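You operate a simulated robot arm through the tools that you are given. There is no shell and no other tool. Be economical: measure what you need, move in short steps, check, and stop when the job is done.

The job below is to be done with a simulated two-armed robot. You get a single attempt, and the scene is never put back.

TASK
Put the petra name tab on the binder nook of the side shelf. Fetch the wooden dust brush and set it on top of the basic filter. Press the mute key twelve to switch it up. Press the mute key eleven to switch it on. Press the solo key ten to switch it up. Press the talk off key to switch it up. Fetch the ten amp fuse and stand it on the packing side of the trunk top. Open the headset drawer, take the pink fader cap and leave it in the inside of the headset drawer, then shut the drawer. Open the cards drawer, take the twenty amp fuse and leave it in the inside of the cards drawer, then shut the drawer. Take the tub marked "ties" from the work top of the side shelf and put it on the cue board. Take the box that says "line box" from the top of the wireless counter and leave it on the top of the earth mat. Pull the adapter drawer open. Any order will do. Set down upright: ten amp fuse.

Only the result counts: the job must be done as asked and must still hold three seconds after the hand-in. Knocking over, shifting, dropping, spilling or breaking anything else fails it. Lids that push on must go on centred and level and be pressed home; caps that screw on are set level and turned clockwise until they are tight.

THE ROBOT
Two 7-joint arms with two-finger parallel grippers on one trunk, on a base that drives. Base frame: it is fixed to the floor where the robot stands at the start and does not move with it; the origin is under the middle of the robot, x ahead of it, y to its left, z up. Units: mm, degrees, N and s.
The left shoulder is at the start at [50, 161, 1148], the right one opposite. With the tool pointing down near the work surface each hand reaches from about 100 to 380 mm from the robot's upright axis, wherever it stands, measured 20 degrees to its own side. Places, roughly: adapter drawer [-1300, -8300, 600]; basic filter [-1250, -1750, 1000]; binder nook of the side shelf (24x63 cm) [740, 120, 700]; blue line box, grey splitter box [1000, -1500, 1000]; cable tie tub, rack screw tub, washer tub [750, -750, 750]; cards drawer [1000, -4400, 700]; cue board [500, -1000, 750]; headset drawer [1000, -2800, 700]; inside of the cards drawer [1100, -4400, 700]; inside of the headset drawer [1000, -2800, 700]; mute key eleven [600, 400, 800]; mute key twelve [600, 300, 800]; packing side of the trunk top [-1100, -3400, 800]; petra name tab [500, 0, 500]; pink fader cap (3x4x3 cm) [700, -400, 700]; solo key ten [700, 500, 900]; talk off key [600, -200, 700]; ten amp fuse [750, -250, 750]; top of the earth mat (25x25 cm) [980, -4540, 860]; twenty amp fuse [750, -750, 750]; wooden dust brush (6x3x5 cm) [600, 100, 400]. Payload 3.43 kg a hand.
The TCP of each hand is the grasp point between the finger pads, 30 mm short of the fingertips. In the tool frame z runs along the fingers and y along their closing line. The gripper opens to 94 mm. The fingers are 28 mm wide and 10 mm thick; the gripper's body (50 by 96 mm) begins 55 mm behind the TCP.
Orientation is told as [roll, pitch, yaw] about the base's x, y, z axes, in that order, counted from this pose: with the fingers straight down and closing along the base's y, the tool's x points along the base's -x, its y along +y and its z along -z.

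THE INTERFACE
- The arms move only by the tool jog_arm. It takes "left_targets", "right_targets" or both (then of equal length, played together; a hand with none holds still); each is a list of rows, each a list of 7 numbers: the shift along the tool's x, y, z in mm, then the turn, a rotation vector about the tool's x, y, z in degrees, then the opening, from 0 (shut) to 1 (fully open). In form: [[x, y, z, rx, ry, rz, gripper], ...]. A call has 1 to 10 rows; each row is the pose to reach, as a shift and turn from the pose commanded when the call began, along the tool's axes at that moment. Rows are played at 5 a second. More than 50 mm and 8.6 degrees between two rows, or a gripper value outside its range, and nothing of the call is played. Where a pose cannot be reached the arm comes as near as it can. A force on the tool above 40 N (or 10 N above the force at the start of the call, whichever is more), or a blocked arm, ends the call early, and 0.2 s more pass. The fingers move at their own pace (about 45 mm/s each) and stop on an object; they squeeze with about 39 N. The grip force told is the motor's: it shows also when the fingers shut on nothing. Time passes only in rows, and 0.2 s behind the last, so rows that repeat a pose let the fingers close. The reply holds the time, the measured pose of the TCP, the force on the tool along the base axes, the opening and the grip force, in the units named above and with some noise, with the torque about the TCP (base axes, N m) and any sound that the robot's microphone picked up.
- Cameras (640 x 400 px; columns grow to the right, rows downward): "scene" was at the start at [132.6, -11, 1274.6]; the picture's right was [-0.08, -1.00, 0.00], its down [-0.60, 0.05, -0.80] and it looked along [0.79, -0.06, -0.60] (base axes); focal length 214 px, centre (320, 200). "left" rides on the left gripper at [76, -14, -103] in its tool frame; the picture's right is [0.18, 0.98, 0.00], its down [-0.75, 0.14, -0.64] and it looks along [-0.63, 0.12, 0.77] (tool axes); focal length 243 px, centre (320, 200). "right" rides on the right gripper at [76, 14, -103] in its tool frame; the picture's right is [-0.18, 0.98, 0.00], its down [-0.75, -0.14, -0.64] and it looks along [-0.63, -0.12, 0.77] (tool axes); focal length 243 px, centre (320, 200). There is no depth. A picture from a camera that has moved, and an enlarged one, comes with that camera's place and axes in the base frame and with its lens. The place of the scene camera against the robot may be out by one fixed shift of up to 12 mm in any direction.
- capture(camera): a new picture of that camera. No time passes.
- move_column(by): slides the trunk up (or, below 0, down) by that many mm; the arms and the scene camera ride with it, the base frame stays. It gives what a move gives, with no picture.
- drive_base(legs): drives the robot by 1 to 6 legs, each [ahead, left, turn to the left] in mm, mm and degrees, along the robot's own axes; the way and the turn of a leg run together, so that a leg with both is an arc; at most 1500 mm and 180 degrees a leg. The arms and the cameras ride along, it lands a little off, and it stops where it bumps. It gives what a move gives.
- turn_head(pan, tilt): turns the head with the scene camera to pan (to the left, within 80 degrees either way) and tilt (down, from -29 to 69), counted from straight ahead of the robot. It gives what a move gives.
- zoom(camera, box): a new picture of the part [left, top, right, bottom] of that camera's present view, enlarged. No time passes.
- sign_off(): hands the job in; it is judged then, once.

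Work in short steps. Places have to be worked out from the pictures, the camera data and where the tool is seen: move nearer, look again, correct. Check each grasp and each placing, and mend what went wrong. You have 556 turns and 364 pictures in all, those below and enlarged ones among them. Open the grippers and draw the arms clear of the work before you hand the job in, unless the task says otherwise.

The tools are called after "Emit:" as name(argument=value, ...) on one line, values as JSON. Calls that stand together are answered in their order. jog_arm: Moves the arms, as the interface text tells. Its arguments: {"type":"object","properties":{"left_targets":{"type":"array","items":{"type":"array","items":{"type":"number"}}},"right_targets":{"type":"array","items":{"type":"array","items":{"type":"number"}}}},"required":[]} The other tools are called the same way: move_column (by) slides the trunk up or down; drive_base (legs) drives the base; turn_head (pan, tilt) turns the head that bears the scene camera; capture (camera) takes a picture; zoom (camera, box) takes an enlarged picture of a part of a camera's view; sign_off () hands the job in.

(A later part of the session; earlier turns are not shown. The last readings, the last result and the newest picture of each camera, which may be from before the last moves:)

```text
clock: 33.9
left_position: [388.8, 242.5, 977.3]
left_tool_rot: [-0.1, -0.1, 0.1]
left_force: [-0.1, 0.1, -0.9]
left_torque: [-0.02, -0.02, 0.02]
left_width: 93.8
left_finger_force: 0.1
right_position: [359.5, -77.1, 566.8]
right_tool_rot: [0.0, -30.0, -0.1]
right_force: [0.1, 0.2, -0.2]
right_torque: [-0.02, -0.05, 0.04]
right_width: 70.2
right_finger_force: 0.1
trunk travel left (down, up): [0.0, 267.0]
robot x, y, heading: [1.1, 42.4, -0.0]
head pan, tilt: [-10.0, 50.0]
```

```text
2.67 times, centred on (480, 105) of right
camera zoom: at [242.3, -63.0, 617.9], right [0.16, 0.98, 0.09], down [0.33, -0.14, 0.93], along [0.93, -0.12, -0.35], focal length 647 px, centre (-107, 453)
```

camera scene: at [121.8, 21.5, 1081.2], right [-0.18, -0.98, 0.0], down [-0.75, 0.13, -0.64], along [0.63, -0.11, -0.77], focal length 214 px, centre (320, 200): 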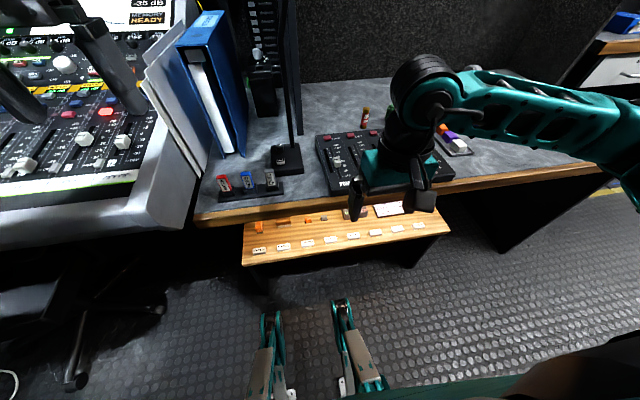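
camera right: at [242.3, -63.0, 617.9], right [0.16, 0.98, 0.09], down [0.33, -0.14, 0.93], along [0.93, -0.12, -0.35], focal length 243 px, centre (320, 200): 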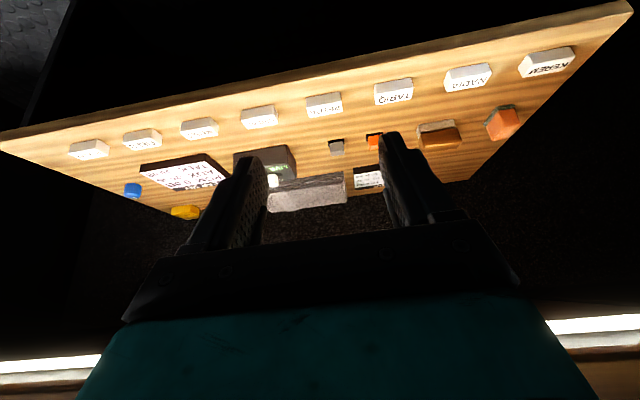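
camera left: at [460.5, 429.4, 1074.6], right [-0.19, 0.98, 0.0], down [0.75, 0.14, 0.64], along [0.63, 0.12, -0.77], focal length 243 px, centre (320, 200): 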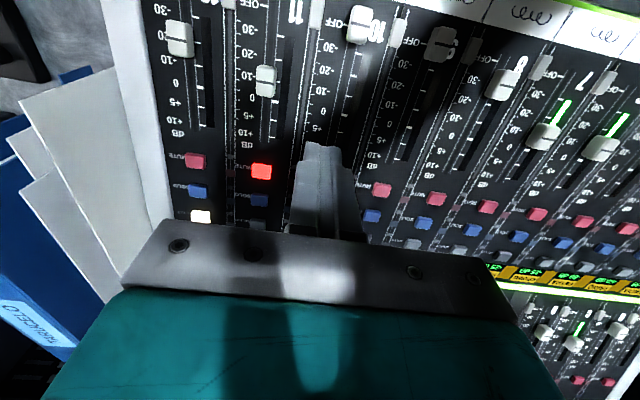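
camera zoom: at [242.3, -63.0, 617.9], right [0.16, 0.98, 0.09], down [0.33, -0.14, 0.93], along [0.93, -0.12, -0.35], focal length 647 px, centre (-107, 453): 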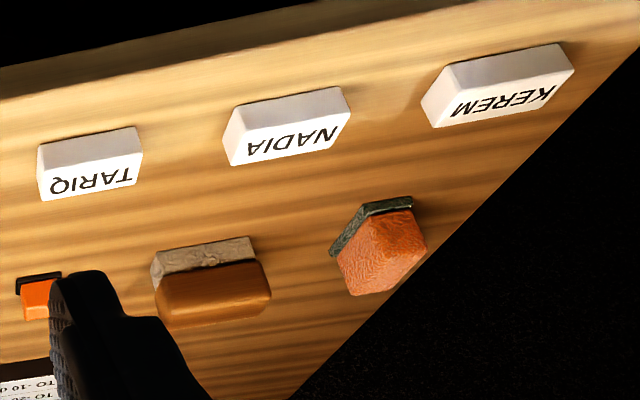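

Petra confirmed; the wooden brush (brown with bristles) is behind and left. I move to a closer pre-grasp for Petra.

Emit:
jog_arm(right_targets=[[-10, 0, 36, 0, 0, 0, 0.75], [-20, 0, 72, 0, 0, 0, 0.75], [-31, 0, 100, 0, 0, 0, 0.75]])

Emit:
capture(camera="right")

```text
clock: 34.7
left_position: [388.7, 242.3, 977.7]
left_tool_rot: [0.0, -0.2, 0.0]
left_force: [0.4, -0.4, -0.2]
left_torque: [0.01, 0.0, -0.01]
left_width: 93.9
left_finger_force: 0.0
right_position: [437.8, -79.4, 496.1]
right_tool_rot: [0.0, -29.9, -0.1]
right_force: [-0.3, 0.0, 0.1]
right_torque: [0.0, 0.0, 0.01]
right_width: 70.8
right_finger_force: 0.1
trunk travel left (down, up): [0.0, 267.0]
robot x, y, heading: [1.4, 37.1, -0.3]
head pan, tilt: [-10.0, 50.0]
```

```text
332 pictures are left
camera right: at [319.0, -63.6, 547.2], right [0.16, 0.98, 0.09], down [0.33, -0.14, 0.93], along [0.93, -0.12, -0.35], focal length 243 px, centre (320, 200)
```

right: 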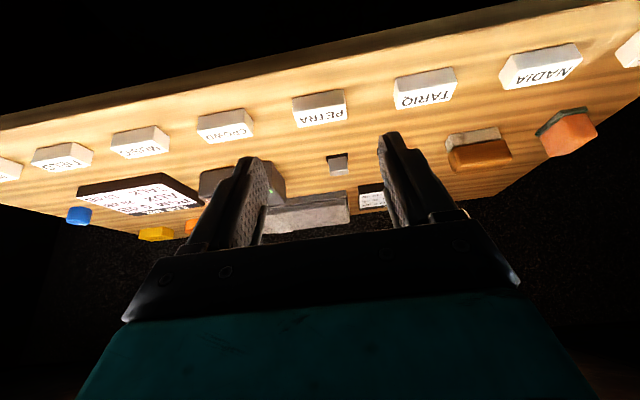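

Petra is at ≈ (470, −76, 415). I approach to put the tips just around it, stopping a bit short to check.

Emit:
jog_arm(right_targets=[[3, 2, 20, 0, 0, 0, 0.75], [6, 3, 36, 0, 0, 0, 0.75]])

Emit:
capture(camera="right")

```text
clock: 35.3
left_position: [387.8, 242.1, 977.2]
left_tool_rot: [0.0, -0.1, 0.0]
left_force: [0.6, -0.7, 0.0]
left_torque: [0.02, -0.02, 0.01]
left_width: 94.0
left_finger_force: 0.2
right_position: [448.9, -78.3, 462.1]
right_tool_rot: [0.1, -29.9, -0.1]
right_force: [0.8, 0.5, -0.1]
right_torque: [-0.01, -0.04, 0.0]
right_width: 70.6
right_finger_force: 0.0
trunk travel left (down, up): [0.0, 267.0]
robot x, y, heading: [1.1, 38.8, 0.0]
head pan, tilt: [-10.0, 50.0]
```

```text
331 pictures are left
camera right: at [331.3, -61.9, 512.3], right [0.16, 0.98, 0.09], down [0.33, -0.14, 0.93], along [0.93, -0.12, -0.35], focal length 243 px, centre (320, 200)
```

right: 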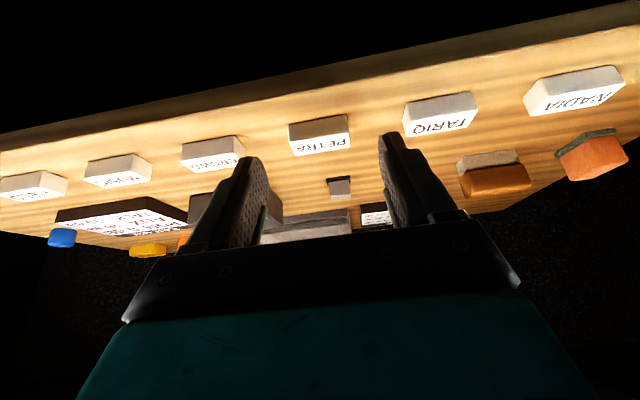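

The tab is around (479, −77) with the bench top near z 400. I go forward and down a bit more, small steps, then look.

Emit:
jog_arm(right_targets=[[-2, 1, 12, 0, 0, 0, 0.75], [-4, 1, 20, 0, 0, 0, 0.75], [-4, 1, 25, 0, 0, 0, 0.75]])

Emit:
zoom(camera="right", box=[200, 80, 440, 230])

```text
clock: 36.1
left_position: [388.2, 241.1, 978.4]
left_tool_rot: [0.0, -0.1, 0.0]
left_force: [-0.3, -0.5, -0.1]
left_torque: [-0.01, 0.02, -0.01]
left_width: 93.9
left_finger_force: 0.1
right_position: [466.5, -76.6, 441.2]
right_tool_rot: [0.0, -29.9, -0.1]
right_force: [0.2, 0.6, -0.7]
right_torque: [0.0, -0.02, 0.01]
right_width: 70.3
right_finger_force: 0.1
trunk travel left (down, up): [0.0, 267.0]
robot x, y, heading: [0.1, 38.9, 0.1]
head pan, tilt: [-10.0, 50.0]
```

```text
2.67 times, centred on (320, 155) of right
camera zoom: at [348.2, -60.6, 492.5], right [0.16, 0.98, 0.09], down [0.33, -0.14, 0.93], along [0.93, -0.12, -0.35], focal length 647 px, centre (320, 320)
```

zoom: 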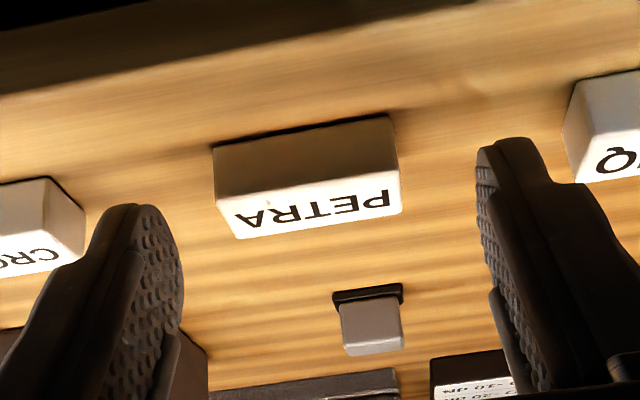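

The tab lies right between the tips. I lower 5 mm and close.

Emit:
jog_arm(right_targets=[[4, 0, 4, 0, 0, 0, 0.75], [4, 0, 4, 0, 0, 0, 0.3], [4, 0, 4, 0, 0, 0, 0.2], [4, 0, 4, 0, 0, 0, 0.2]])

Emit:
zoom(camera="right", box=[200, 80, 440, 230])

```text
clock: 37.1
left_position: [388.3, 242.3, 978.5]
left_tool_rot: [0.0, -0.1, 0.0]
left_force: [0.4, -0.6, -0.3]
left_torque: [0.0, 0.0, 0.04]
left_width: 94.0
left_finger_force: 0.0
right_position: [465.4, -75.1, 436.1]
right_tool_rot: [-0.1, -30.0, -0.1]
right_force: [0.0, 0.1, -0.1]
right_torque: [-0.01, 0.02, -0.02]
right_width: 40.5
right_finger_force: 35.7
trunk travel left (down, up): [0.0, 267.0]
robot x, y, heading: [-2.6, 39.9, 0.1]
head pan, tilt: [-10.0, 50.0]
```

```text
2.67 times, centred on (320, 155) of right
camera zoom: at [347.5, -60.7, 488.0], right [0.16, 0.98, 0.09], down [0.33, -0.14, 0.93], along [0.93, -0.12, -0.35], focal length 647 px, centre (320, 320)
```

zoom: 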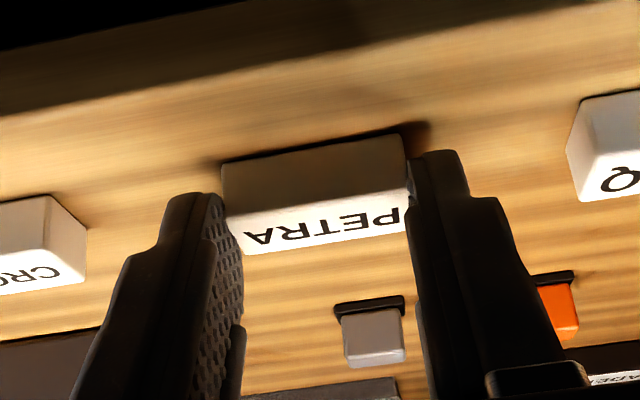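

Gripped at 40.5 mm. I lift it and draw back out in front of the desk.

Emit:
jog_arm(right_targets=[[-6, 0, -11, 0, 0, 0, 0.2], [-12, 0, -22, 0, 0, 0, 0.2], [15, 0, -50, 0, 0, 0, 0.2], [42, 0, -80, 0, 0, 0, 0.2], [69, 0, -110, 0, 0, 0, 0.2]])

Emit:
capture(camera="right")

```text
clock: 38.3
left_position: [388.2, 241.4, 977.2]
left_tool_rot: [0.1, -0.1, 0.0]
left_force: [-0.8, -0.3, -0.2]
left_torque: [0.0, 0.01, 0.03]
left_width: 93.9
left_finger_force: 0.1
right_position: [350.4, -76.2, 497.0]
right_tool_rot: [0.0, -29.9, -0.2]
right_force: [-0.2, -0.1, -0.5]
right_torque: [0.01, 0.01, 0.01]
right_width: 40.1
right_finger_force: 39.3
trunk travel left (down, up): [0.0, 267.0]
robot x, y, heading: [1.1, 38.4, -0.1]
head pan, tilt: [-10.0, 50.0]
```

```text
328 pictures are left
camera right: at [231.8, -61.5, 548.6], right [0.16, 0.98, 0.09], down [0.33, -0.14, 0.93], along [0.93, -0.12, -0.35], focal length 243 px, centre (320, 200)
```

right: 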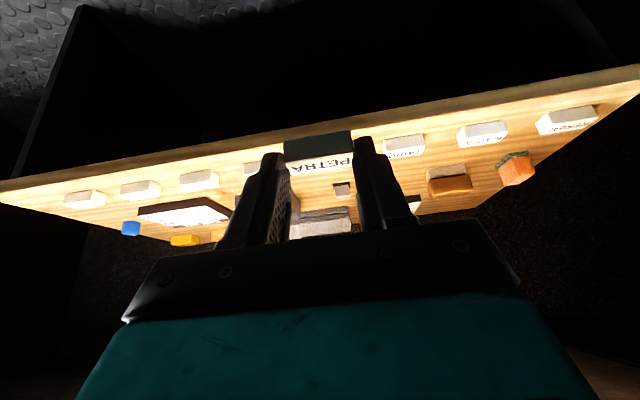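

Held firmly. I raise the column 200 mm, jog up a further 110 mm, then strafe 200 mm left towards the nook.

Emit:
move_column(by=200)

Emit:
jog_arm(right_targets=[[-20, 0, -34, 0, 0, 0, 0.2], [-40, 0, -68, 0, 0, 0, 0.2], [-60, 0, -102, 0, 0, 0, 0.2], [-65, 0, -112, 0, 0, 0, 0.2]])

Emit:
drive_base(legs=[[0, 200, 0]])

Emit:
capture(camera="right")

Emit:
capture(camera="scene")

```text
clock: 40.4
left_position: [387.4, 242.0, 1176.3]
left_tool_rot: [0.1, -0.1, -0.1]
left_force: [0.0, 0.7, -0.3]
left_torque: [0.02, -0.01, 0.0]
left_width: 93.9
left_finger_force: 0.1
right_position: [349.0, -76.4, 698.1]
right_tool_rot: [0.1, -30.0, 0.0]
right_force: [0.0, 0.6, -0.6]
right_torque: [-0.03, -0.02, -0.02]
right_width: 40.1
right_finger_force: 38.9
trunk travel left (down, up): [-200.0, 67.0]
robot x, y, heading: [-0.6, 41.1, -0.2]
head pan, tilt: [-10.0, 50.0]
```

```text
clock: 41.4
left_position: [387.3, 241.7, 1177.8]
left_tool_rot: [0.0, 0.0, 0.0]
left_force: [-0.9, 0.1, -0.7]
left_torque: [-0.01, 0.0, 0.0]
left_width: 93.8
left_finger_force: 0.0
right_position: [349.9, -75.5, 826.9]
right_tool_rot: [0.0, -30.0, -0.1]
right_force: [0.2, 0.2, 0.6]
right_torque: [0.0, -0.01, -0.01]
right_width: 40.1
right_finger_force: 39.1
trunk travel left (down, up): [-200.0, 67.0]
robot x, y, heading: [2.1, 39.4, -0.1]
head pan, tilt: [-10.0, 50.0]
```

```text
clock: 43.0
left_position: [388.7, 438.8, 1177.7]
left_tool_rot: [0.0, 0.0, 0.1]
left_force: [-0.5, 0.0, 0.5]
left_torque: [-0.03, 0.02, 0.01]
left_width: 93.9
left_finger_force: 0.0
right_position: [349.2, 121.7, 827.4]
right_tool_rot: [0.0, -30.0, 0.0]
right_force: [0.5, 0.0, -0.4]
right_torque: [-0.02, 0.01, 0.02]
right_width: 40.3
right_finger_force: 39.0
trunk travel left (down, up): [-200.0, 67.0]
robot x, y, heading: [-2.6, 235.4, -0.1]
head pan, tilt: [-10.0, 50.0]
```

```text
327 pictures are left
camera right: at [232.3, 135.6, 877.8], right [0.16, 0.98, 0.09], down [0.33, -0.14, 0.93], along [0.93, -0.12, -0.35], focal length 243 px, centre (320, 200)
```

right: 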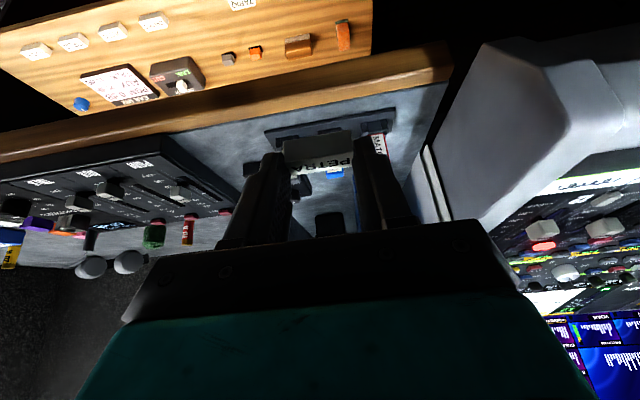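

```text
326 pictures are left
camera scene: at [122.0, 218.1, 1281.2], right [-0.17, -0.98, 0.0], down [-0.75, 0.13, -0.64], along [0.63, -0.11, -0.77], focal length 214 px, centre (320, 200)
```

scene: 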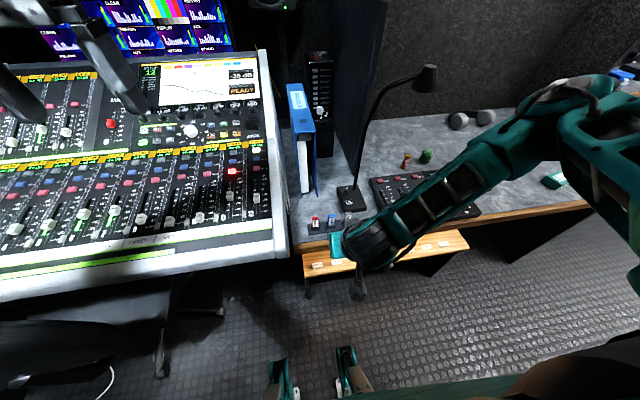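

Now I move the tab forward over the desk at z ≈ 810, above the key tray, and check the free spot.

Emit:
jog_arm(right_targets=[[-31, 2, 22, 0, 0, 0, 0.2], [-62, 4, 44, 0, 0, 0, 0.2], [-93, 6, 66, 0, 0, 0, 0.2], [-124, 8, 88, 0, 0, 0, 0.2], [-154, 8, 108, 0, 0, 0, 0.2]])

Emit:
capture(camera="right")

Emit:
zoom(camera="scene", box=[270, 120, 430, 260])

```text
clock: 44.2
left_position: [388.0, 437.7, 1177.6]
left_tool_rot: [0.0, -0.1, 0.1]
left_force: [0.1, -0.2, 0.2]
left_torque: [-0.02, 0.02, -0.01]
left_width: 94.2
left_finger_force: 0.0
right_position: [537.9, 127.8, 809.6]
right_tool_rot: [0.0, -29.9, 0.0]
right_force: [0.4, 0.3, 0.2]
right_torque: [-0.03, 0.04, 0.0]
right_width: 40.2
right_finger_force: 39.1
trunk travel left (down, up): [-200.0, 67.0]
robot x, y, heading: [-1.8, 234.3, 0.0]
head pan, tilt: [-10.0, 50.0]
```

```text
325 pictures are left
camera right: at [420.3, 142.6, 859.4], right [0.16, 0.98, 0.09], down [0.33, -0.14, 0.93], along [0.93, -0.12, -0.35], focal length 243 px, centre (320, 200)
```

right: 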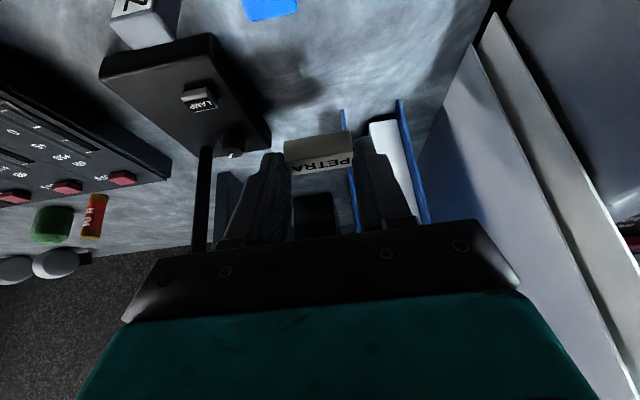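

```text
2.86 times, centred on (350, 190) of scene
camera zoom: at [122.2, 217.5, 1281.1], right [-0.17, -0.98, 0.0], down [-0.75, 0.13, -0.64], along [0.63, -0.11, -0.77], focal length 613 px, centre (234, 229)
```

zoom: 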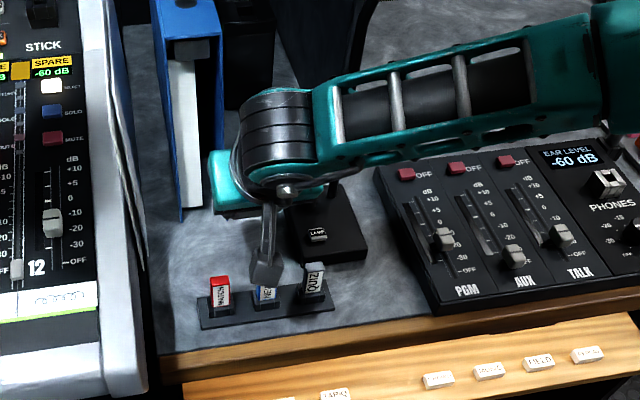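

The spot in front of the binder's end and left of the lamp base is free. I lower the tab towards (561, 128), ending with small steps until contact.

Emit:
jog_arm(right_targets=[[3, 0, 27, 0, 0, 0, 0.2], [5.5, 0, 53, 0, 0, 0, 0.2], [9, 0, 59, 0, 0, 0, 0.2], [10.5, 0, 62, 0, 0, 0, 0.2], [12, 0, 64.5, 0, 0, 0, 0.2], [13.5, 0, 67, 0, 0, 0, 0.2]])

Emit:
capture(camera="right")

```text
clock: 45.6
left_position: [388.8, 438.0, 1178.0]
left_tool_rot: [-0.1, -0.1, 0.2]
left_force: [-0.1, -0.2, 0.0]
left_torque: [0.02, 0.0, 0.01]
left_width: 93.9
left_finger_force: 0.0
right_position: [559.9, 128.6, 745.5]
right_tool_rot: [0.1, -29.9, 0.0]
right_force: [0.3, -0.2, -0.4]
right_torque: [0.03, 0.0, 0.02]
right_width: 40.6
right_finger_force: 38.9
trunk travel left (down, up): [-200.0, 67.0]
robot x, y, heading: [2.4, 238.7, 0.1]
head pan, tilt: [-10.0, 50.0]
```

```text
323 pictures are left
camera right: at [442.0, 143.2, 796.1], right [0.16, 0.98, 0.09], down [0.33, -0.14, 0.93], along [0.93, -0.12, -0.35], focal length 243 px, centre (320, 200)
```

right: 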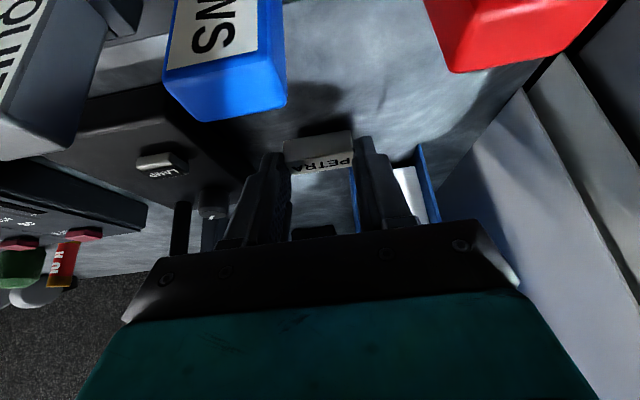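

No contact yet and the hand is clear of the NEWS key. I continue down in 2–3 mm steps.

Emit:
jog_arm(right_targets=[[1.5, 0, 2.6, 0, 0, 0, 0.2], [3, 0, 5.2, 0, 0, 0, 0.2], [4.2, 0, 7.3, 0, 0, 0, 0.2], [5.4, 0, 9.4, 0, 0, 0, 0.2]])

```text
clock: 46.6
left_position: [386.7, 438.5, 1177.7]
left_tool_rot: [0.0, -0.2, 0.0]
left_force: [-0.3, 0.4, 0.0]
left_torque: [0.0, -0.02, 0.02]
left_width: 94.0
left_finger_force: 0.0
right_position: [559.0, 129.0, 737.5]
right_tool_rot: [-0.1, -30.2, -0.1]
right_force: [-4.3, -1.8, 11.9]
right_torque: [-0.04, 0.01, -0.01]
right_width: 40.1
right_finger_force: 39.0
trunk travel left (down, up): [-200.0, 67.0]
robot x, y, heading: [1.1, 239.6, -0.1]
head pan, tilt: [-10.0, 50.0]
```

Contact, 12 N. I open the fingers modestly, then lift straight up.

Emit:
jog_arm(right_targets=[[0, 0, 0, 0, 0, 0, 0.65], [0, 0, 0, 0, 0, 0, 0.65], [-10, 0, -17, 0, 0, 0, 0.65], [-22, 0, -38, 0, 0, 0, 0.65], [-40, 0, -70, 0, 0, 0, 0.65]])

Emit:
capture(camera="right")

```text
clock: 47.8
left_position: [386.6, 439.0, 1177.7]
left_tool_rot: [0.0, -0.1, 0.1]
left_force: [-1.0, -0.3, 0.2]
left_torque: [-0.01, 0.02, 0.0]
left_width: 94.2
left_finger_force: 0.0
right_position: [557.7, 128.0, 815.1]
right_tool_rot: [0.0, -30.0, 0.0]
right_force: [0.0, -0.6, -0.6]
right_torque: [-0.01, -0.01, 0.0]
right_width: 61.0
right_finger_force: 0.0
trunk travel left (down, up): [-200.0, 67.0]
robot x, y, heading: [-0.5, 237.7, -0.3]
head pan, tilt: [-10.0, 50.0]
```

```text
322 pictures are left
camera right: at [439.9, 142.9, 866.1], right [0.16, 0.98, 0.09], down [0.33, -0.14, 0.93], along [0.93, -0.12, -0.35], focal length 243 px, centre (320, 200)
```

right: 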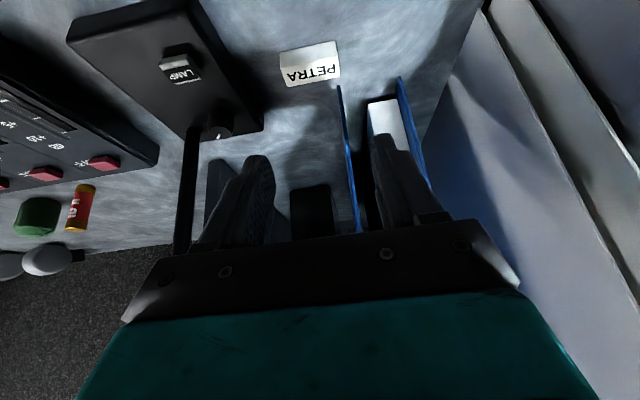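

Petra is placed in the nook. I pull the hand back out over the desk edge, then strafe right a bit and lower for the wooden brush.

Emit:
jog_arm(right_targets=[[36, 0, -26, 0, 0, 0, 1], [72, 0, -51, 0, 0, 0, 1], [108, 0, -77, 0, 0, 0, 1], [144, 0, -102, 0, 0, 0, 1], [179, 0, -126, 0, 0, 0, 1], [200, 0, -136, 0, 0, 0, 1]])

Emit:
drive_base(legs=[[0, -52, 0]])

Emit:
move_column(by=-200)

```text
clock: 49.2
left_position: [388.4, 437.7, 1177.6]
left_tool_rot: [0.0, -0.1, 0.1]
left_force: [0.1, 0.7, 1.0]
left_torque: [-0.03, -0.01, 0.03]
left_width: 94.0
left_finger_force: 0.0
right_position: [316.2, 126.9, 833.1]
right_tool_rot: [0.2, -30.0, 0.0]
right_force: [0.2, -0.4, 0.0]
right_torque: [-0.02, 0.01, 0.01]
right_width: 94.2
right_finger_force: 0.0
trunk travel left (down, up): [-200.0, 67.0]
robot x, y, heading: [0.8, 238.8, -0.0]
head pan, tilt: [-10.0, 50.0]
```

```text
clock: 50.1
left_position: [388.8, 385.6, 1177.7]
left_tool_rot: [0.2, -0.1, 0.0]
left_force: [-0.3, 0.8, 0.2]
left_torque: [0.03, -0.03, -0.03]
left_width: 94.1
left_finger_force: 0.0
right_position: [317.9, 75.2, 832.6]
right_tool_rot: [0.1, -30.0, -0.1]
right_force: [-0.3, -0.3, -0.5]
right_torque: [-0.03, -0.04, 0.01]
right_width: 94.0
right_finger_force: 0.0
trunk travel left (down, up): [-200.0, 67.0]
robot x, y, heading: [4.0, 186.4, -0.1]
head pan, tilt: [-10.0, 50.0]
```

```text
clock: 52.3
left_position: [387.5, 387.0, 977.1]
left_tool_rot: [0.0, -0.1, 0.0]
left_force: [-0.9, -0.5, -0.4]
left_torque: [0.0, 0.01, -0.01]
left_width: 94.2
left_finger_force: 0.1
right_position: [317.9, 75.9, 632.3]
right_tool_rot: [0.1, -30.0, 0.0]
right_force: [1.2, 0.8, 0.1]
right_torque: [-0.04, -0.02, 0.01]
right_width: 93.9
right_finger_force: 0.1
trunk travel left (down, up): [0.0, 267.0]
robot x, y, heading: [-0.8, 183.4, 0.0]
head pan, tilt: [-10.0, 50.0]
```

I lower and pitch further to 50° to view the brush.

Emit:
jog_arm(right_targets=[[6, 0, 34, 0, -5, 0, 1], [11, 0, 69, 0, -10, 0, 1], [16, 0, 103, 0, -15, 0, 1], [22, 0, 137, 0, -20, 0, 1]])

Emit:
capture(camera="right")

```text
clock: 53.3
left_position: [386.9, 387.3, 976.4]
left_tool_rot: [0.1, -0.1, 0.0]
left_force: [0.2, -0.6, -0.3]
left_torque: [0.0, 0.02, 0.0]
left_width: 94.3
left_finger_force: 0.0
right_position: [377.8, 128.8, 530.8]
right_tool_rot: [-1.4, -49.3, 0.0]
right_force: [0.1, 0.2, 0.4]
right_torque: [0.03, 0.0, 0.0]
right_width: 93.9
right_finger_force: 0.1
right hand out of reach, approached as far as the arm can: row 3, 4
trunk travel left (down, up): [0.0, 267.0]
robot x, y, heading: [2.6, 185.2, -0.0]
head pan, tilt: [-10.0, 50.0]
```

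```text
321 pictures are left
camera right: at [250.3, 146.0, 540.6], right [0.14, 0.98, 0.13], down [0.0, -0.13, 0.99], along [0.99, -0.14, -0.02], focal length 243 px, centre (320, 200)
```

right: 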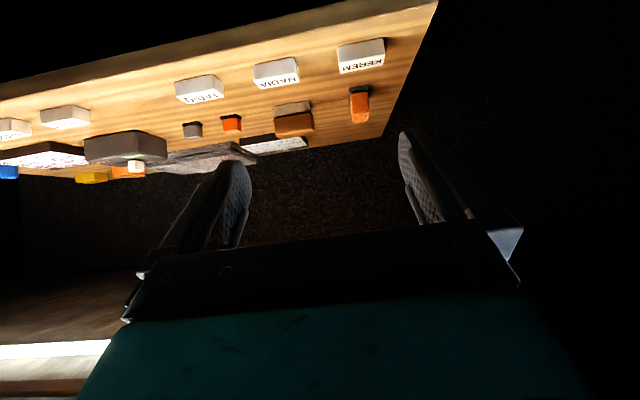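

The pose was out of reach (arm folded too close). I move forward under the desk edge where the arm is less folded.

Emit:
jog_arm(right_targets=[[-9, -10, 22, 0, 2, 0, 1], [-18, -20, 45, 0, 4, 0, 1], [-27, -30, 68, 0, 5, 0, 1], [-36, -40, 90, 0, 5, 0, 1]])

Emit:
capture(camera="right")

```text
clock: 54.3
left_position: [388.0, 384.6, 977.0]
left_tool_rot: [-0.1, -0.2, 0.0]
left_force: [0.0, 0.4, -1.0]
left_torque: [0.0, -0.03, -0.01]
left_width: 94.2
left_finger_force: 0.1
right_position: [474.5, 93.2, 506.2]
right_tool_rot: [-0.3, -44.7, 0.0]
right_force: [0.0, -0.2, 0.0]
right_torque: [-0.01, 0.02, 0.03]
right_width: 93.9
right_finger_force: 0.0
right hand out of reach, approached as far as the arm can: row 1, 2, 3, 4
trunk travel left (down, up): [0.0, 267.0]
robot x, y, heading: [-0.2, 182.6, -0.1]
head pan, tilt: [-10.0, 50.0]
```

```text
320 pictures are left
camera right: at [347.8, 108.9, 525.3], right [0.14, 0.98, 0.13], down [0.08, -0.14, 0.99], along [0.99, -0.12, -0.1], focal length 243 px, centre (320, 200)
```

right: 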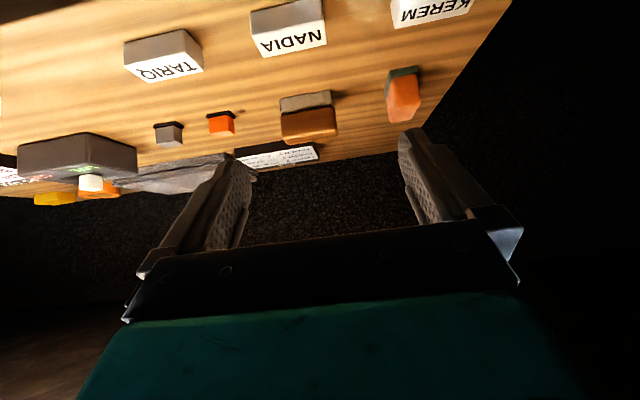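

Brush is at ≈ (565, 81, 425). I advance towards it, stopping partway to check.

Emit:
jog_arm(right_targets=[[-5, -4, 25, 0, 1, 0, 1], [-9, -8, 45, 0, 2, 0, 1], [-12, -11, 62, 0, 3, 0, 1]])

Emit:
capture(camera="right")

```text
clock: 55.1
left_position: [383.3, 386.9, 980.2]
left_tool_rot: [-0.1, -0.5, -0.1]
left_force: [1.2, 0.6, 0.3]
left_torque: [0.02, -0.01, 0.01]
left_width: 94.0
left_finger_force: 0.1
right_position: [517.2, 86.8, 471.1]
right_tool_rot: [0.3, -41.5, 0.3]
right_force: [0.2, -0.3, 0.0]
right_torque: [-0.01, 0.02, -0.01]
right_width: 94.0
right_finger_force: 0.1
trunk travel left (down, up): [0.0, 267.0]
robot x, y, heading: [-0.0, 182.0, 0.1]
head pan, tilt: [-10.0, 50.0]
```

```text
319 pictures are left
camera right: at [391.2, 100.4, 497.6], right [0.13, 0.98, 0.13], down [0.14, -0.14, 0.98], along [0.98, -0.11, -0.16], focal length 243 px, centre (320, 200)
```

right: 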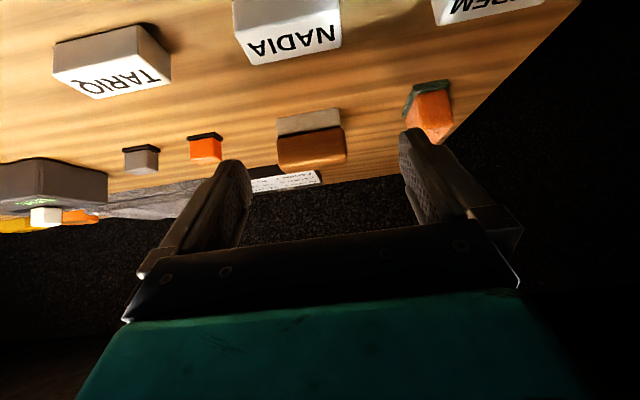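

I shift right ~9 mm, narrow the opening to 80 mm (to clear the orange pad) and advance to the brush.

Emit:
jog_arm(right_targets=[[0, -9, 0, 0, 0, 0, 0.85], [-4, -9, 13, 0, 0, 0, 0.85], [-8, -9, 25, 0, 0, 0, 0.85], [-10, -9, 33, 0, 0, 0, 0.85]])

Emit:
zoom(camera="right", box=[180, 70, 460, 245])

```text
clock: 56.3
left_position: [388.2, 385.7, 976.1]
left_tool_rot: [0.1, 0.0, -0.1]
left_force: [0.0, 0.5, -0.1]
left_torque: [-0.01, -0.06, 0.03]
left_width: 93.8
left_finger_force: 0.0
right_position: [524.8, 81.4, 433.7]
right_tool_rot: [0.7, -39.1, 0.7]
right_force: [1.4, -0.7, 0.4]
right_torque: [0.01, 0.06, 0.04]
right_width: 79.8
right_finger_force: 0.1
trunk travel left (down, up): [0.0, 267.0]
robot x, y, heading: [-1.0, 185.7, -0.1]
head pan, tilt: [-10.0, 50.0]
stopped in row 4 (right hand): the arm was blocked; the commanded pose is now the measured one
```

```text
2.29 times, centred on (320, 158) of right
camera zoom: at [401.9, 93.2, 464.8], right [0.12, 0.98, 0.13], down [0.18, -0.15, 0.97], along [0.98, -0.1, -0.2], focal length 555 px, centre (320, 297)
```

zoom: 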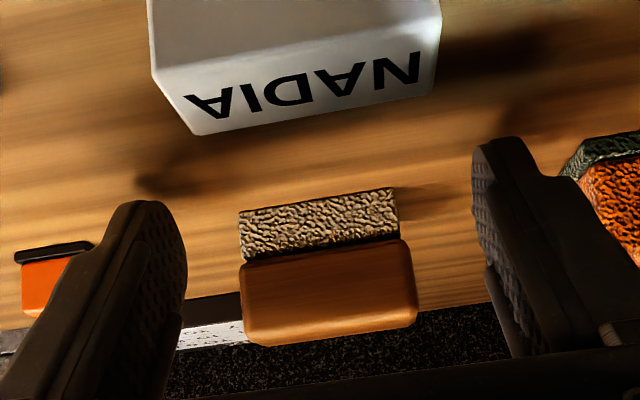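

The arm was blocked (small tool force, so probably the wrist or forearm at the desk edge). I check with the scene camera.

Emit:
capture(camera="scene")

```text
317 pictures are left
camera scene: at [120.8, 165.1, 1079.7], right [-0.18, -0.98, 0.0], down [-0.76, 0.14, -0.64], along [0.63, -0.11, -0.77], focal length 214 px, centre (320, 200)
```

scene: 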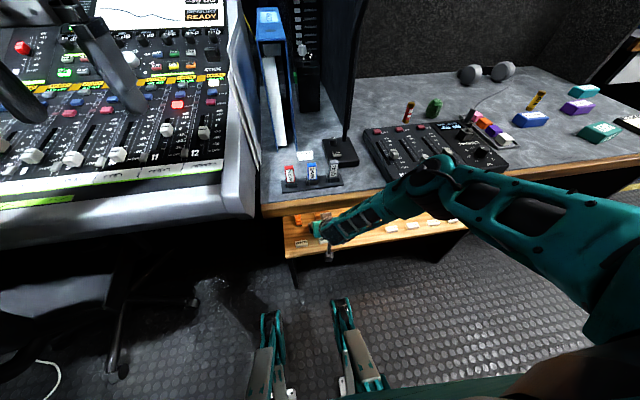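

The bent elbow juts towards the desk edge. I'll retract, back the robot off and shift left so the arm is straighter under the desk.

Emit:
jog_arm(right_targets=[[-12, 0, -15, 0, 0, 0, 0.85], [-25, 0, -31, 0, 0, 0, 0.85], [-12, 0, -70, 0, 0, 0, 0.85], [2, 0, -110, 0, 0, 0, 0.85], [18, 0, -150, 0, 0, 0, 0.85]])

Emit:
capture(camera="right")

```text
clock: 57.5
left_position: [386.3, 384.5, 978.5]
left_tool_rot: [-0.1, 0.0, -0.1]
left_force: [-0.8, 0.2, 0.6]
left_torque: [0.01, -0.03, 0.01]
left_width: 93.8
left_finger_force: 0.1
right_position: [420.7, 77.3, 542.9]
right_tool_rot: [0.6, -39.6, 0.5]
right_force: [0.5, -0.4, 0.3]
right_torque: [0.0, 0.01, -0.03]
right_width: 79.8
right_finger_force: 0.1
trunk travel left (down, up): [0.0, 267.0]
robot x, y, heading: [0.2, 181.0, -0.0]
head pan, tilt: [-10.0, 50.0]
```

```text
316 pictures are left
camera right: at [297.4, 89.3, 573.5], right [0.13, 0.98, 0.13], down [0.17, -0.15, 0.97], along [0.98, -0.1, -0.19], focal length 243 px, centre (320, 200)
```

right: 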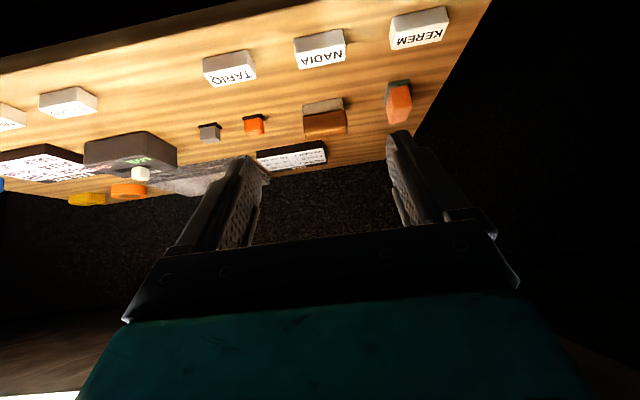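

Nothing was disturbed; the brush refines to (574, 80, 420). I drive 90 mm back and 60 mm left.

Emit:
drive_base(legs=[[-90, 60, 0]])

Emit:
jog_arm(right_targets=[[-15, -19, 15, 0, 0, 0, 0.85], [-30, -38, 35, 0, 0, 0, 0.85], [-45, -57, 55, 0, 0, 0, 0.85], [-55, -57, 85, 0, 0, 0, 0.85], [-62, -57, 120, 0, 0, 0, 0.85]])

Emit:
capture(camera="scene")

Emit:
capture(camera="right")

```text
clock: 58.7
left_position: [297.0, 445.4, 977.6]
left_tool_rot: [0.0, -0.1, -0.1]
left_force: [-0.4, 0.2, 0.2]
left_torque: [-0.04, -0.01, 0.0]
left_width: 93.9
left_finger_force: 0.1
right_position: [330.4, 138.3, 541.5]
right_tool_rot: [0.7, -39.5, 0.5]
right_force: [0.1, -0.5, -0.5]
right_torque: [0.05, -0.02, 0.02]
right_width: 79.8
right_finger_force: 0.0
trunk travel left (down, up): [0.0, 267.0]
robot x, y, heading: [-91.5, 242.5, -0.3]
head pan, tilt: [-10.0, 50.0]
```

```text
clock: 59.9
left_position: [296.7, 446.0, 977.4]
left_tool_rot: [0.0, -0.1, -0.1]
left_force: [0.7, -0.1, -0.4]
left_torque: [-0.01, 0.0, 0.01]
left_width: 94.0
left_finger_force: 0.1
right_position: [459.1, 84.2, 487.0]
right_tool_rot: [0.6, -39.5, 0.6]
right_force: [0.2, 0.3, 0.0]
right_torque: [0.01, -0.02, -0.03]
right_width: 80.0
right_finger_force: 0.0
right hand out of reach, approached as far as the arm can: row 2, 3
trunk travel left (down, up): [0.0, 267.0]
robot x, y, heading: [-89.2, 246.8, -0.3]
head pan, tilt: [-10.0, 50.0]
```

```text
315 pictures are left
camera scene: at [30.3, 226.1, 1081.2], right [-0.18, -0.98, 0.0], down [-0.75, 0.14, -0.64], along [0.63, -0.11, -0.77], focal length 214 px, centre (320, 200)
```

scene: 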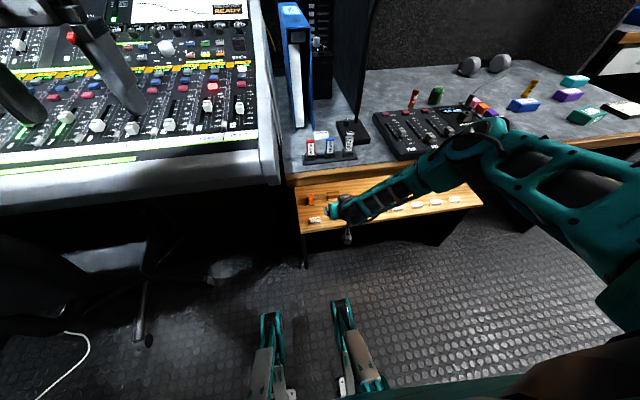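

```text
314 pictures are left
camera right: at [333.7, 96.7, 518.9], right [0.12, 0.98, 0.13], down [0.18, -0.15, 0.97], along [0.98, -0.1, -0.19], focal length 243 px, centre (320, 200)
```

right: 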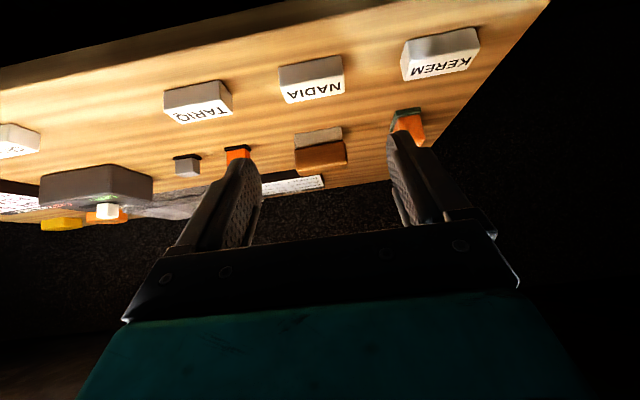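

The elbow now stays further back. I advance in small rows towards the brush, watching for blocks.

Emit:
jog_arm(right_targets=[[-15, -2, 20, 0, 0, 0, 0.85], [-28, -4, 40, 0, 0, 0, 0.85], [-38, -4, 60, 0, 0, 0, 0.85], [-46, -4, 76, 0, 0, 0, 0.85]])

Emit:
capture(camera="right")

```text
clock: 60.9
left_position: [296.9, 446.3, 977.2]
left_tool_rot: [0.0, -0.1, -0.1]
left_force: [0.3, -0.2, -0.1]
left_torque: [0.03, 0.01, 0.03]
left_width: 93.9
left_finger_force: 0.0
right_position: [539.9, 84.3, 458.4]
right_tool_rot: [0.8, -39.6, 0.7]
right_force: [-0.3, -0.5, 0.3]
right_torque: [0.0, 0.03, 0.0]
right_width: 79.8
right_finger_force: 0.1
trunk travel left (down, up): [0.0, 267.0]
robot x, y, heading: [-88.7, 244.3, -0.6]
head pan, tilt: [-10.0, 50.0]
```

```text
313 pictures are left
camera right: at [415.4, 95.2, 489.4], right [0.12, 0.98, 0.13], down [0.18, -0.15, 0.97], along [0.98, -0.1, -0.19], focal length 243 px, centre (320, 200)
```

right: 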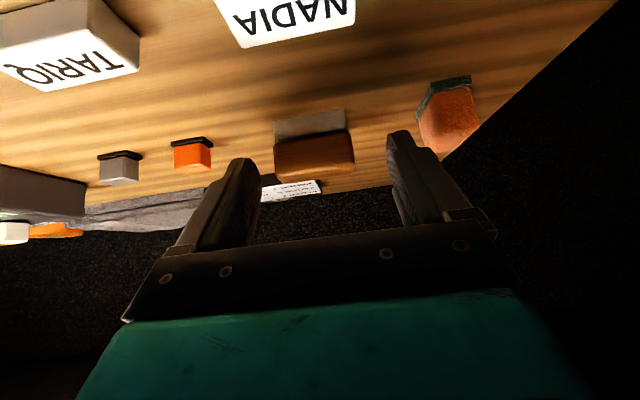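

No block. Brush now at ≈ (570, 80.5). I make the last move and close.

Emit:
jog_arm(right_targets=[[-4, -3, 8, 0, 0, 0, 0.85], [-7, -4, 16, 0, 0, 0, 0.85], [-7, -4, 16, 0, 0, 0, 0.5], [-7, -4, 16, 0, 0, 0, 0.3], [-7, -4, 16, 0, 0, 0, 0.3]])

Emit:
zoom(camera="right", box=[180, 70, 460, 245])

```text
clock: 62.1
left_position: [296.8, 445.8, 976.8]
left_tool_rot: [0.0, -0.1, -0.2]
left_force: [0.3, -0.1, -0.4]
left_torque: [-0.02, 0.0, 0.01]
left_width: 94.2
left_finger_force: 0.2
right_position: [547.5, 78.6, 456.7]
right_tool_rot: [0.7, -39.5, 0.6]
right_force: [0.4, 0.0, -0.9]
right_torque: [0.01, 0.01, 0.01]
right_width: 52.7
right_finger_force: 38.5
right hand out of reach, approached as far as the arm can: row 1, 2, 3, 4, 5
trunk travel left (down, up): [0.0, 267.0]
robot x, y, heading: [-90.5, 241.8, -0.3]
head pan, tilt: [-10.0, 50.0]
```

```text
2.29 times, centred on (320, 158) of right
camera zoom: at [422.6, 89.9, 488.7], right [0.12, 0.98, 0.13], down [0.18, -0.15, 0.97], along [0.98, -0.1, -0.19], focal length 555 px, centre (320, 297)
```

zoom: 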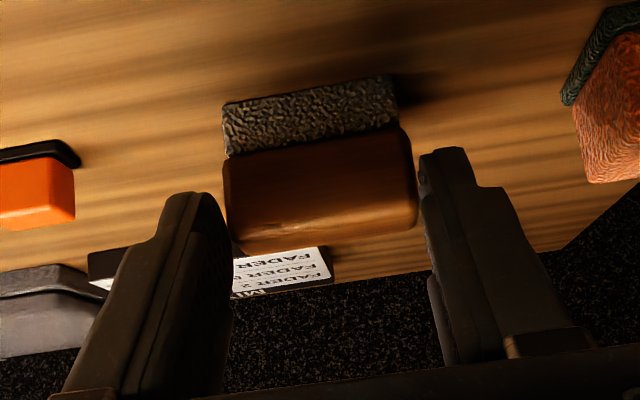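

The fingers stopped at 52.7 mm on the brush. I lift a little and check that it comes along.

Emit:
jog_arm(right_targets=[[-4, 0, -5, 0, 0, 0, 0.3], [-9, 0, -11, 0, 0, 0, 0.3], [-15, 0, -19, 0, 0, 0, 0.3]])

Emit:
zoom(camera="right", box=[180, 70, 460, 245])

```text
clock: 63.1
left_position: [295.9, 445.8, 978.9]
left_tool_rot: [0.0, -0.2, 0.0]
left_force: [-0.7, 0.1, 0.0]
left_torque: [0.01, -0.02, 0.0]
left_width: 94.1
left_finger_force: 0.1
right_position: [527.2, 73.8, 464.7]
right_tool_rot: [0.5, -37.4, 0.8]
right_force: [0.3, -0.3, -0.3]
right_torque: [0.0, 0.0, 0.0]
right_width: 52.7
right_finger_force: 38.9
trunk travel left (down, up): [0.0, 267.0]
robot x, y, heading: [-92.4, 245.7, -0.4]
head pan, tilt: [-10.0, 50.0]
stopped in row 3 (right hand): the arm was blocked; the commanded pose is now the measured one
```

```text
2.29 times, centred on (320, 158) of right
camera zoom: at [403.4, 87.2, 499.3], right [0.13, 0.98, 0.12], down [0.21, -0.14, 0.97], along [0.97, -0.1, -0.23], focal length 555 px, centre (320, 297)
```

zoom: 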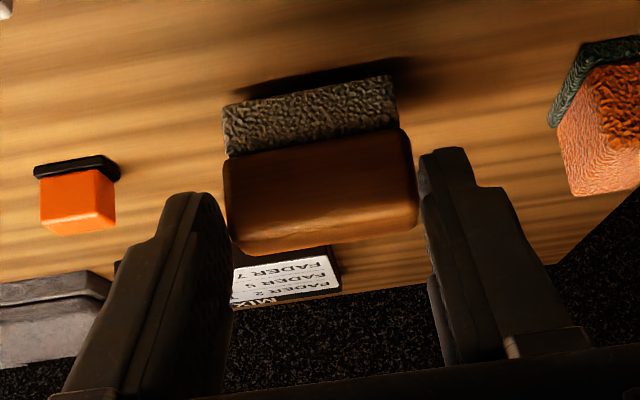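

The brush came along; the forearm was blocked on lifting. I draw it back a little first, then up over the tabs and out.

Emit:
jog_arm(right_targets=[[10, 0, -11, 0, 0, 0, 0.3], [17, 0, -19, 0, 0, 0, 0.3], [12, 0, -36, 0, 0, 0, 0.3]])

Emit:
capture(camera="right")

```text
clock: 63.9
left_position: [296.8, 444.8, 978.0]
left_tool_rot: [0.0, -0.1, -0.1]
left_force: [0.3, -0.1, -0.7]
left_torque: [0.0, 0.0, -0.02]
left_width: 94.0
left_finger_force: 0.1
right_position: [496.7, 73.6, 485.0]
right_tool_rot: [0.5, -37.7, 0.7]
right_force: [-0.7, -1.1, -0.8]
right_torque: [0.03, -0.01, 0.01]
right_width: 52.5
right_finger_force: 39.2
trunk travel left (down, up): [0.0, 267.0]
robot x, y, heading: [-91.4, 244.0, 0.1]
head pan, tilt: [-10.0, 50.0]
```

```text
310 pictures are left
camera right: at [373.6, 86.1, 520.1], right [0.13, 0.98, 0.12], down [0.21, -0.14, 0.97], along [0.97, -0.1, -0.22], focal length 243 px, centre (320, 200)
```

right: 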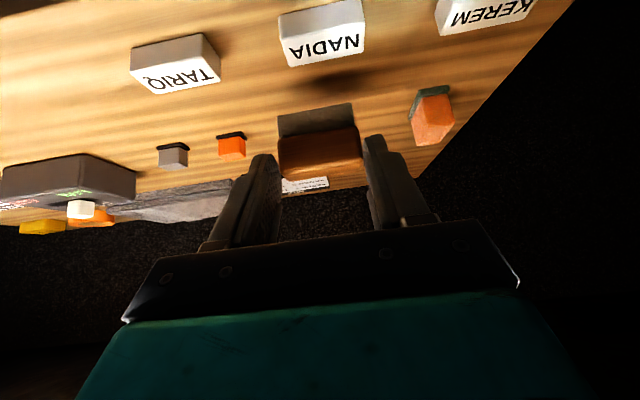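

Bottom of the brush is ~8 mm above the tabs; I lift another 20 mm, then draw back out.

Emit:
jog_arm(right_targets=[[-6, 0, -24, 0, 0, 0, 0.3], [15, 0, -55, 0, 0, 0, 0.3], [40, 0, -90, 0, 0, 0, 0.3], [67, 0, -126, 0, 0, 0, 0.3]])

Emit:
capture(camera="right")

```text
clock: 64.9
left_position: [297.0, 444.8, 978.3]
left_tool_rot: [0.2, -0.1, -0.2]
left_force: [-0.3, 0.5, 0.3]
left_torque: [0.03, -0.01, 0.0]
left_width: 93.8
left_finger_force: 0.0
right_position: [390.4, 70.8, 537.7]
right_tool_rot: [0.5, -37.6, 0.6]
right_force: [0.0, -0.7, -0.4]
right_torque: [0.03, -0.01, 0.01]
right_width: 52.6
right_finger_force: 38.7
right hand out of reach, approached as far as the arm can: row 4
trunk travel left (down, up): [0.0, 267.0]
robot x, y, heading: [-94.2, 241.7, -0.0]
head pan, tilt: [-10.0, 50.0]
```

```text
309 pictures are left
camera right: at [266.5, 82.9, 573.3], right [0.13, 0.98, 0.12], down [0.21, -0.14, 0.97], along [0.97, -0.1, -0.22], focal length 243 px, centre (320, 200)
```

right: 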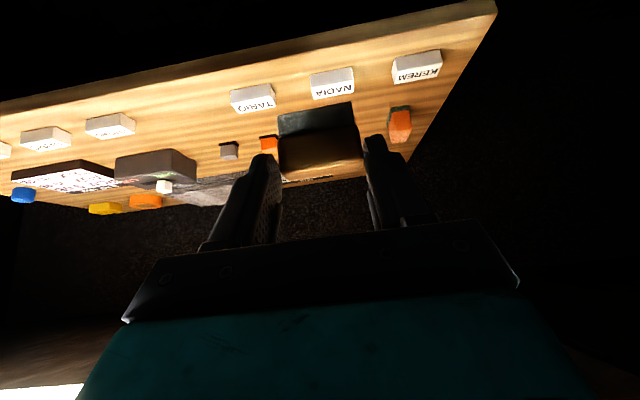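

The brush is out. I back away from the desk 150 mm, raise the column and lift the right hand high to carry the brush.

Emit:
drive_base(legs=[[-150, 0, 0]])

Emit:
move_column(by=170)

Emit:
jog_arm(right_targets=[[-24, 0, -32, 0, 0, 0, 0.3], [-48, 0, -64, 0, 0, 0, 0.3], [-73, 0, -95, 0, 0, 0, 0.3], [-97, 0, -127, 0, 0, 0, 0.3], [-121, 0, -159, 0, 0, 0, 0.3]])

Emit:
capture(camera="right")

```text
clock: 66.3
left_position: [146.0, 445.9, 978.8]
left_tool_rot: [-0.1, -0.1, -0.1]
left_force: [-0.2, 0.4, -0.1]
left_torque: [0.05, -0.03, -0.01]
left_width: 93.9
left_finger_force: 0.1
right_position: [240.0, 71.3, 538.9]
right_tool_rot: [0.5, -37.7, 0.8]
right_force: [0.0, 0.0, 0.3]
right_torque: [-0.02, 0.0, -0.02]
right_width: 52.6
right_finger_force: 38.8
trunk travel left (down, up): [0.0, 267.0]
robot x, y, heading: [-239.8, 246.1, -0.4]
head pan, tilt: [-10.0, 50.0]
```

```text
clock: 68.2
left_position: [145.6, 446.2, 1148.0]
left_tool_rot: [0.0, -0.2, -0.1]
left_force: [-0.6, 0.6, 0.4]
left_torque: [0.05, 0.01, 0.01]
left_width: 94.2
left_finger_force: 0.0
right_position: [239.6, 71.3, 707.8]
right_tool_rot: [0.5, -37.5, 0.7]
right_force: [0.4, 0.4, -0.7]
right_torque: [-0.04, 0.02, 0.01]
right_width: 52.4
right_finger_force: 38.6
trunk travel left (down, up): [-170.0, 97.0]
robot x, y, heading: [-241.4, 243.3, -0.3]
head pan, tilt: [-10.0, 50.0]
```

```text
clock: 69.4
left_position: [145.6, 445.6, 1148.3]
left_tool_rot: [0.0, -0.1, -0.1]
left_force: [-0.3, -0.1, -0.9]
left_torque: [-0.03, 0.01, 0.02]
left_width: 94.1
left_finger_force: 0.0
right_position: [239.6, 69.7, 908.2]
right_tool_rot: [0.4, -37.5, 0.8]
right_force: [1.0, -0.2, 0.0]
right_torque: [0.02, 0.02, 0.0]
right_width: 53.0
right_finger_force: 39.1
trunk travel left (down, up): [-170.0, 97.0]
robot x, y, heading: [-244.0, 246.0, -0.0]
head pan, tilt: [-10.0, 50.0]
```

```text
308 pictures are left
camera right: at [116.4, 81.8, 943.2], right [0.13, 0.98, 0.12], down [0.21, -0.14, 0.97], along [0.97, -0.1, -0.22], focal length 243 px, centre (320, 200)
```

right: 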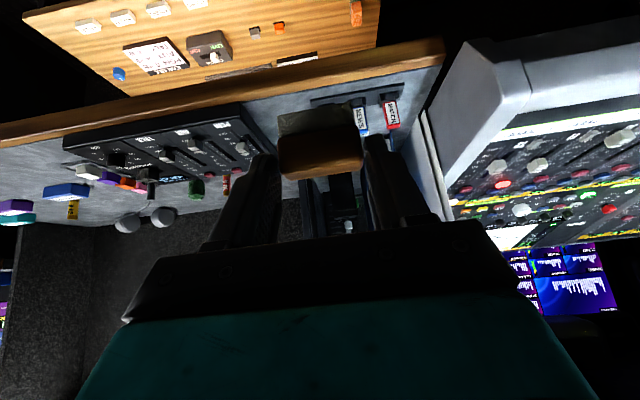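

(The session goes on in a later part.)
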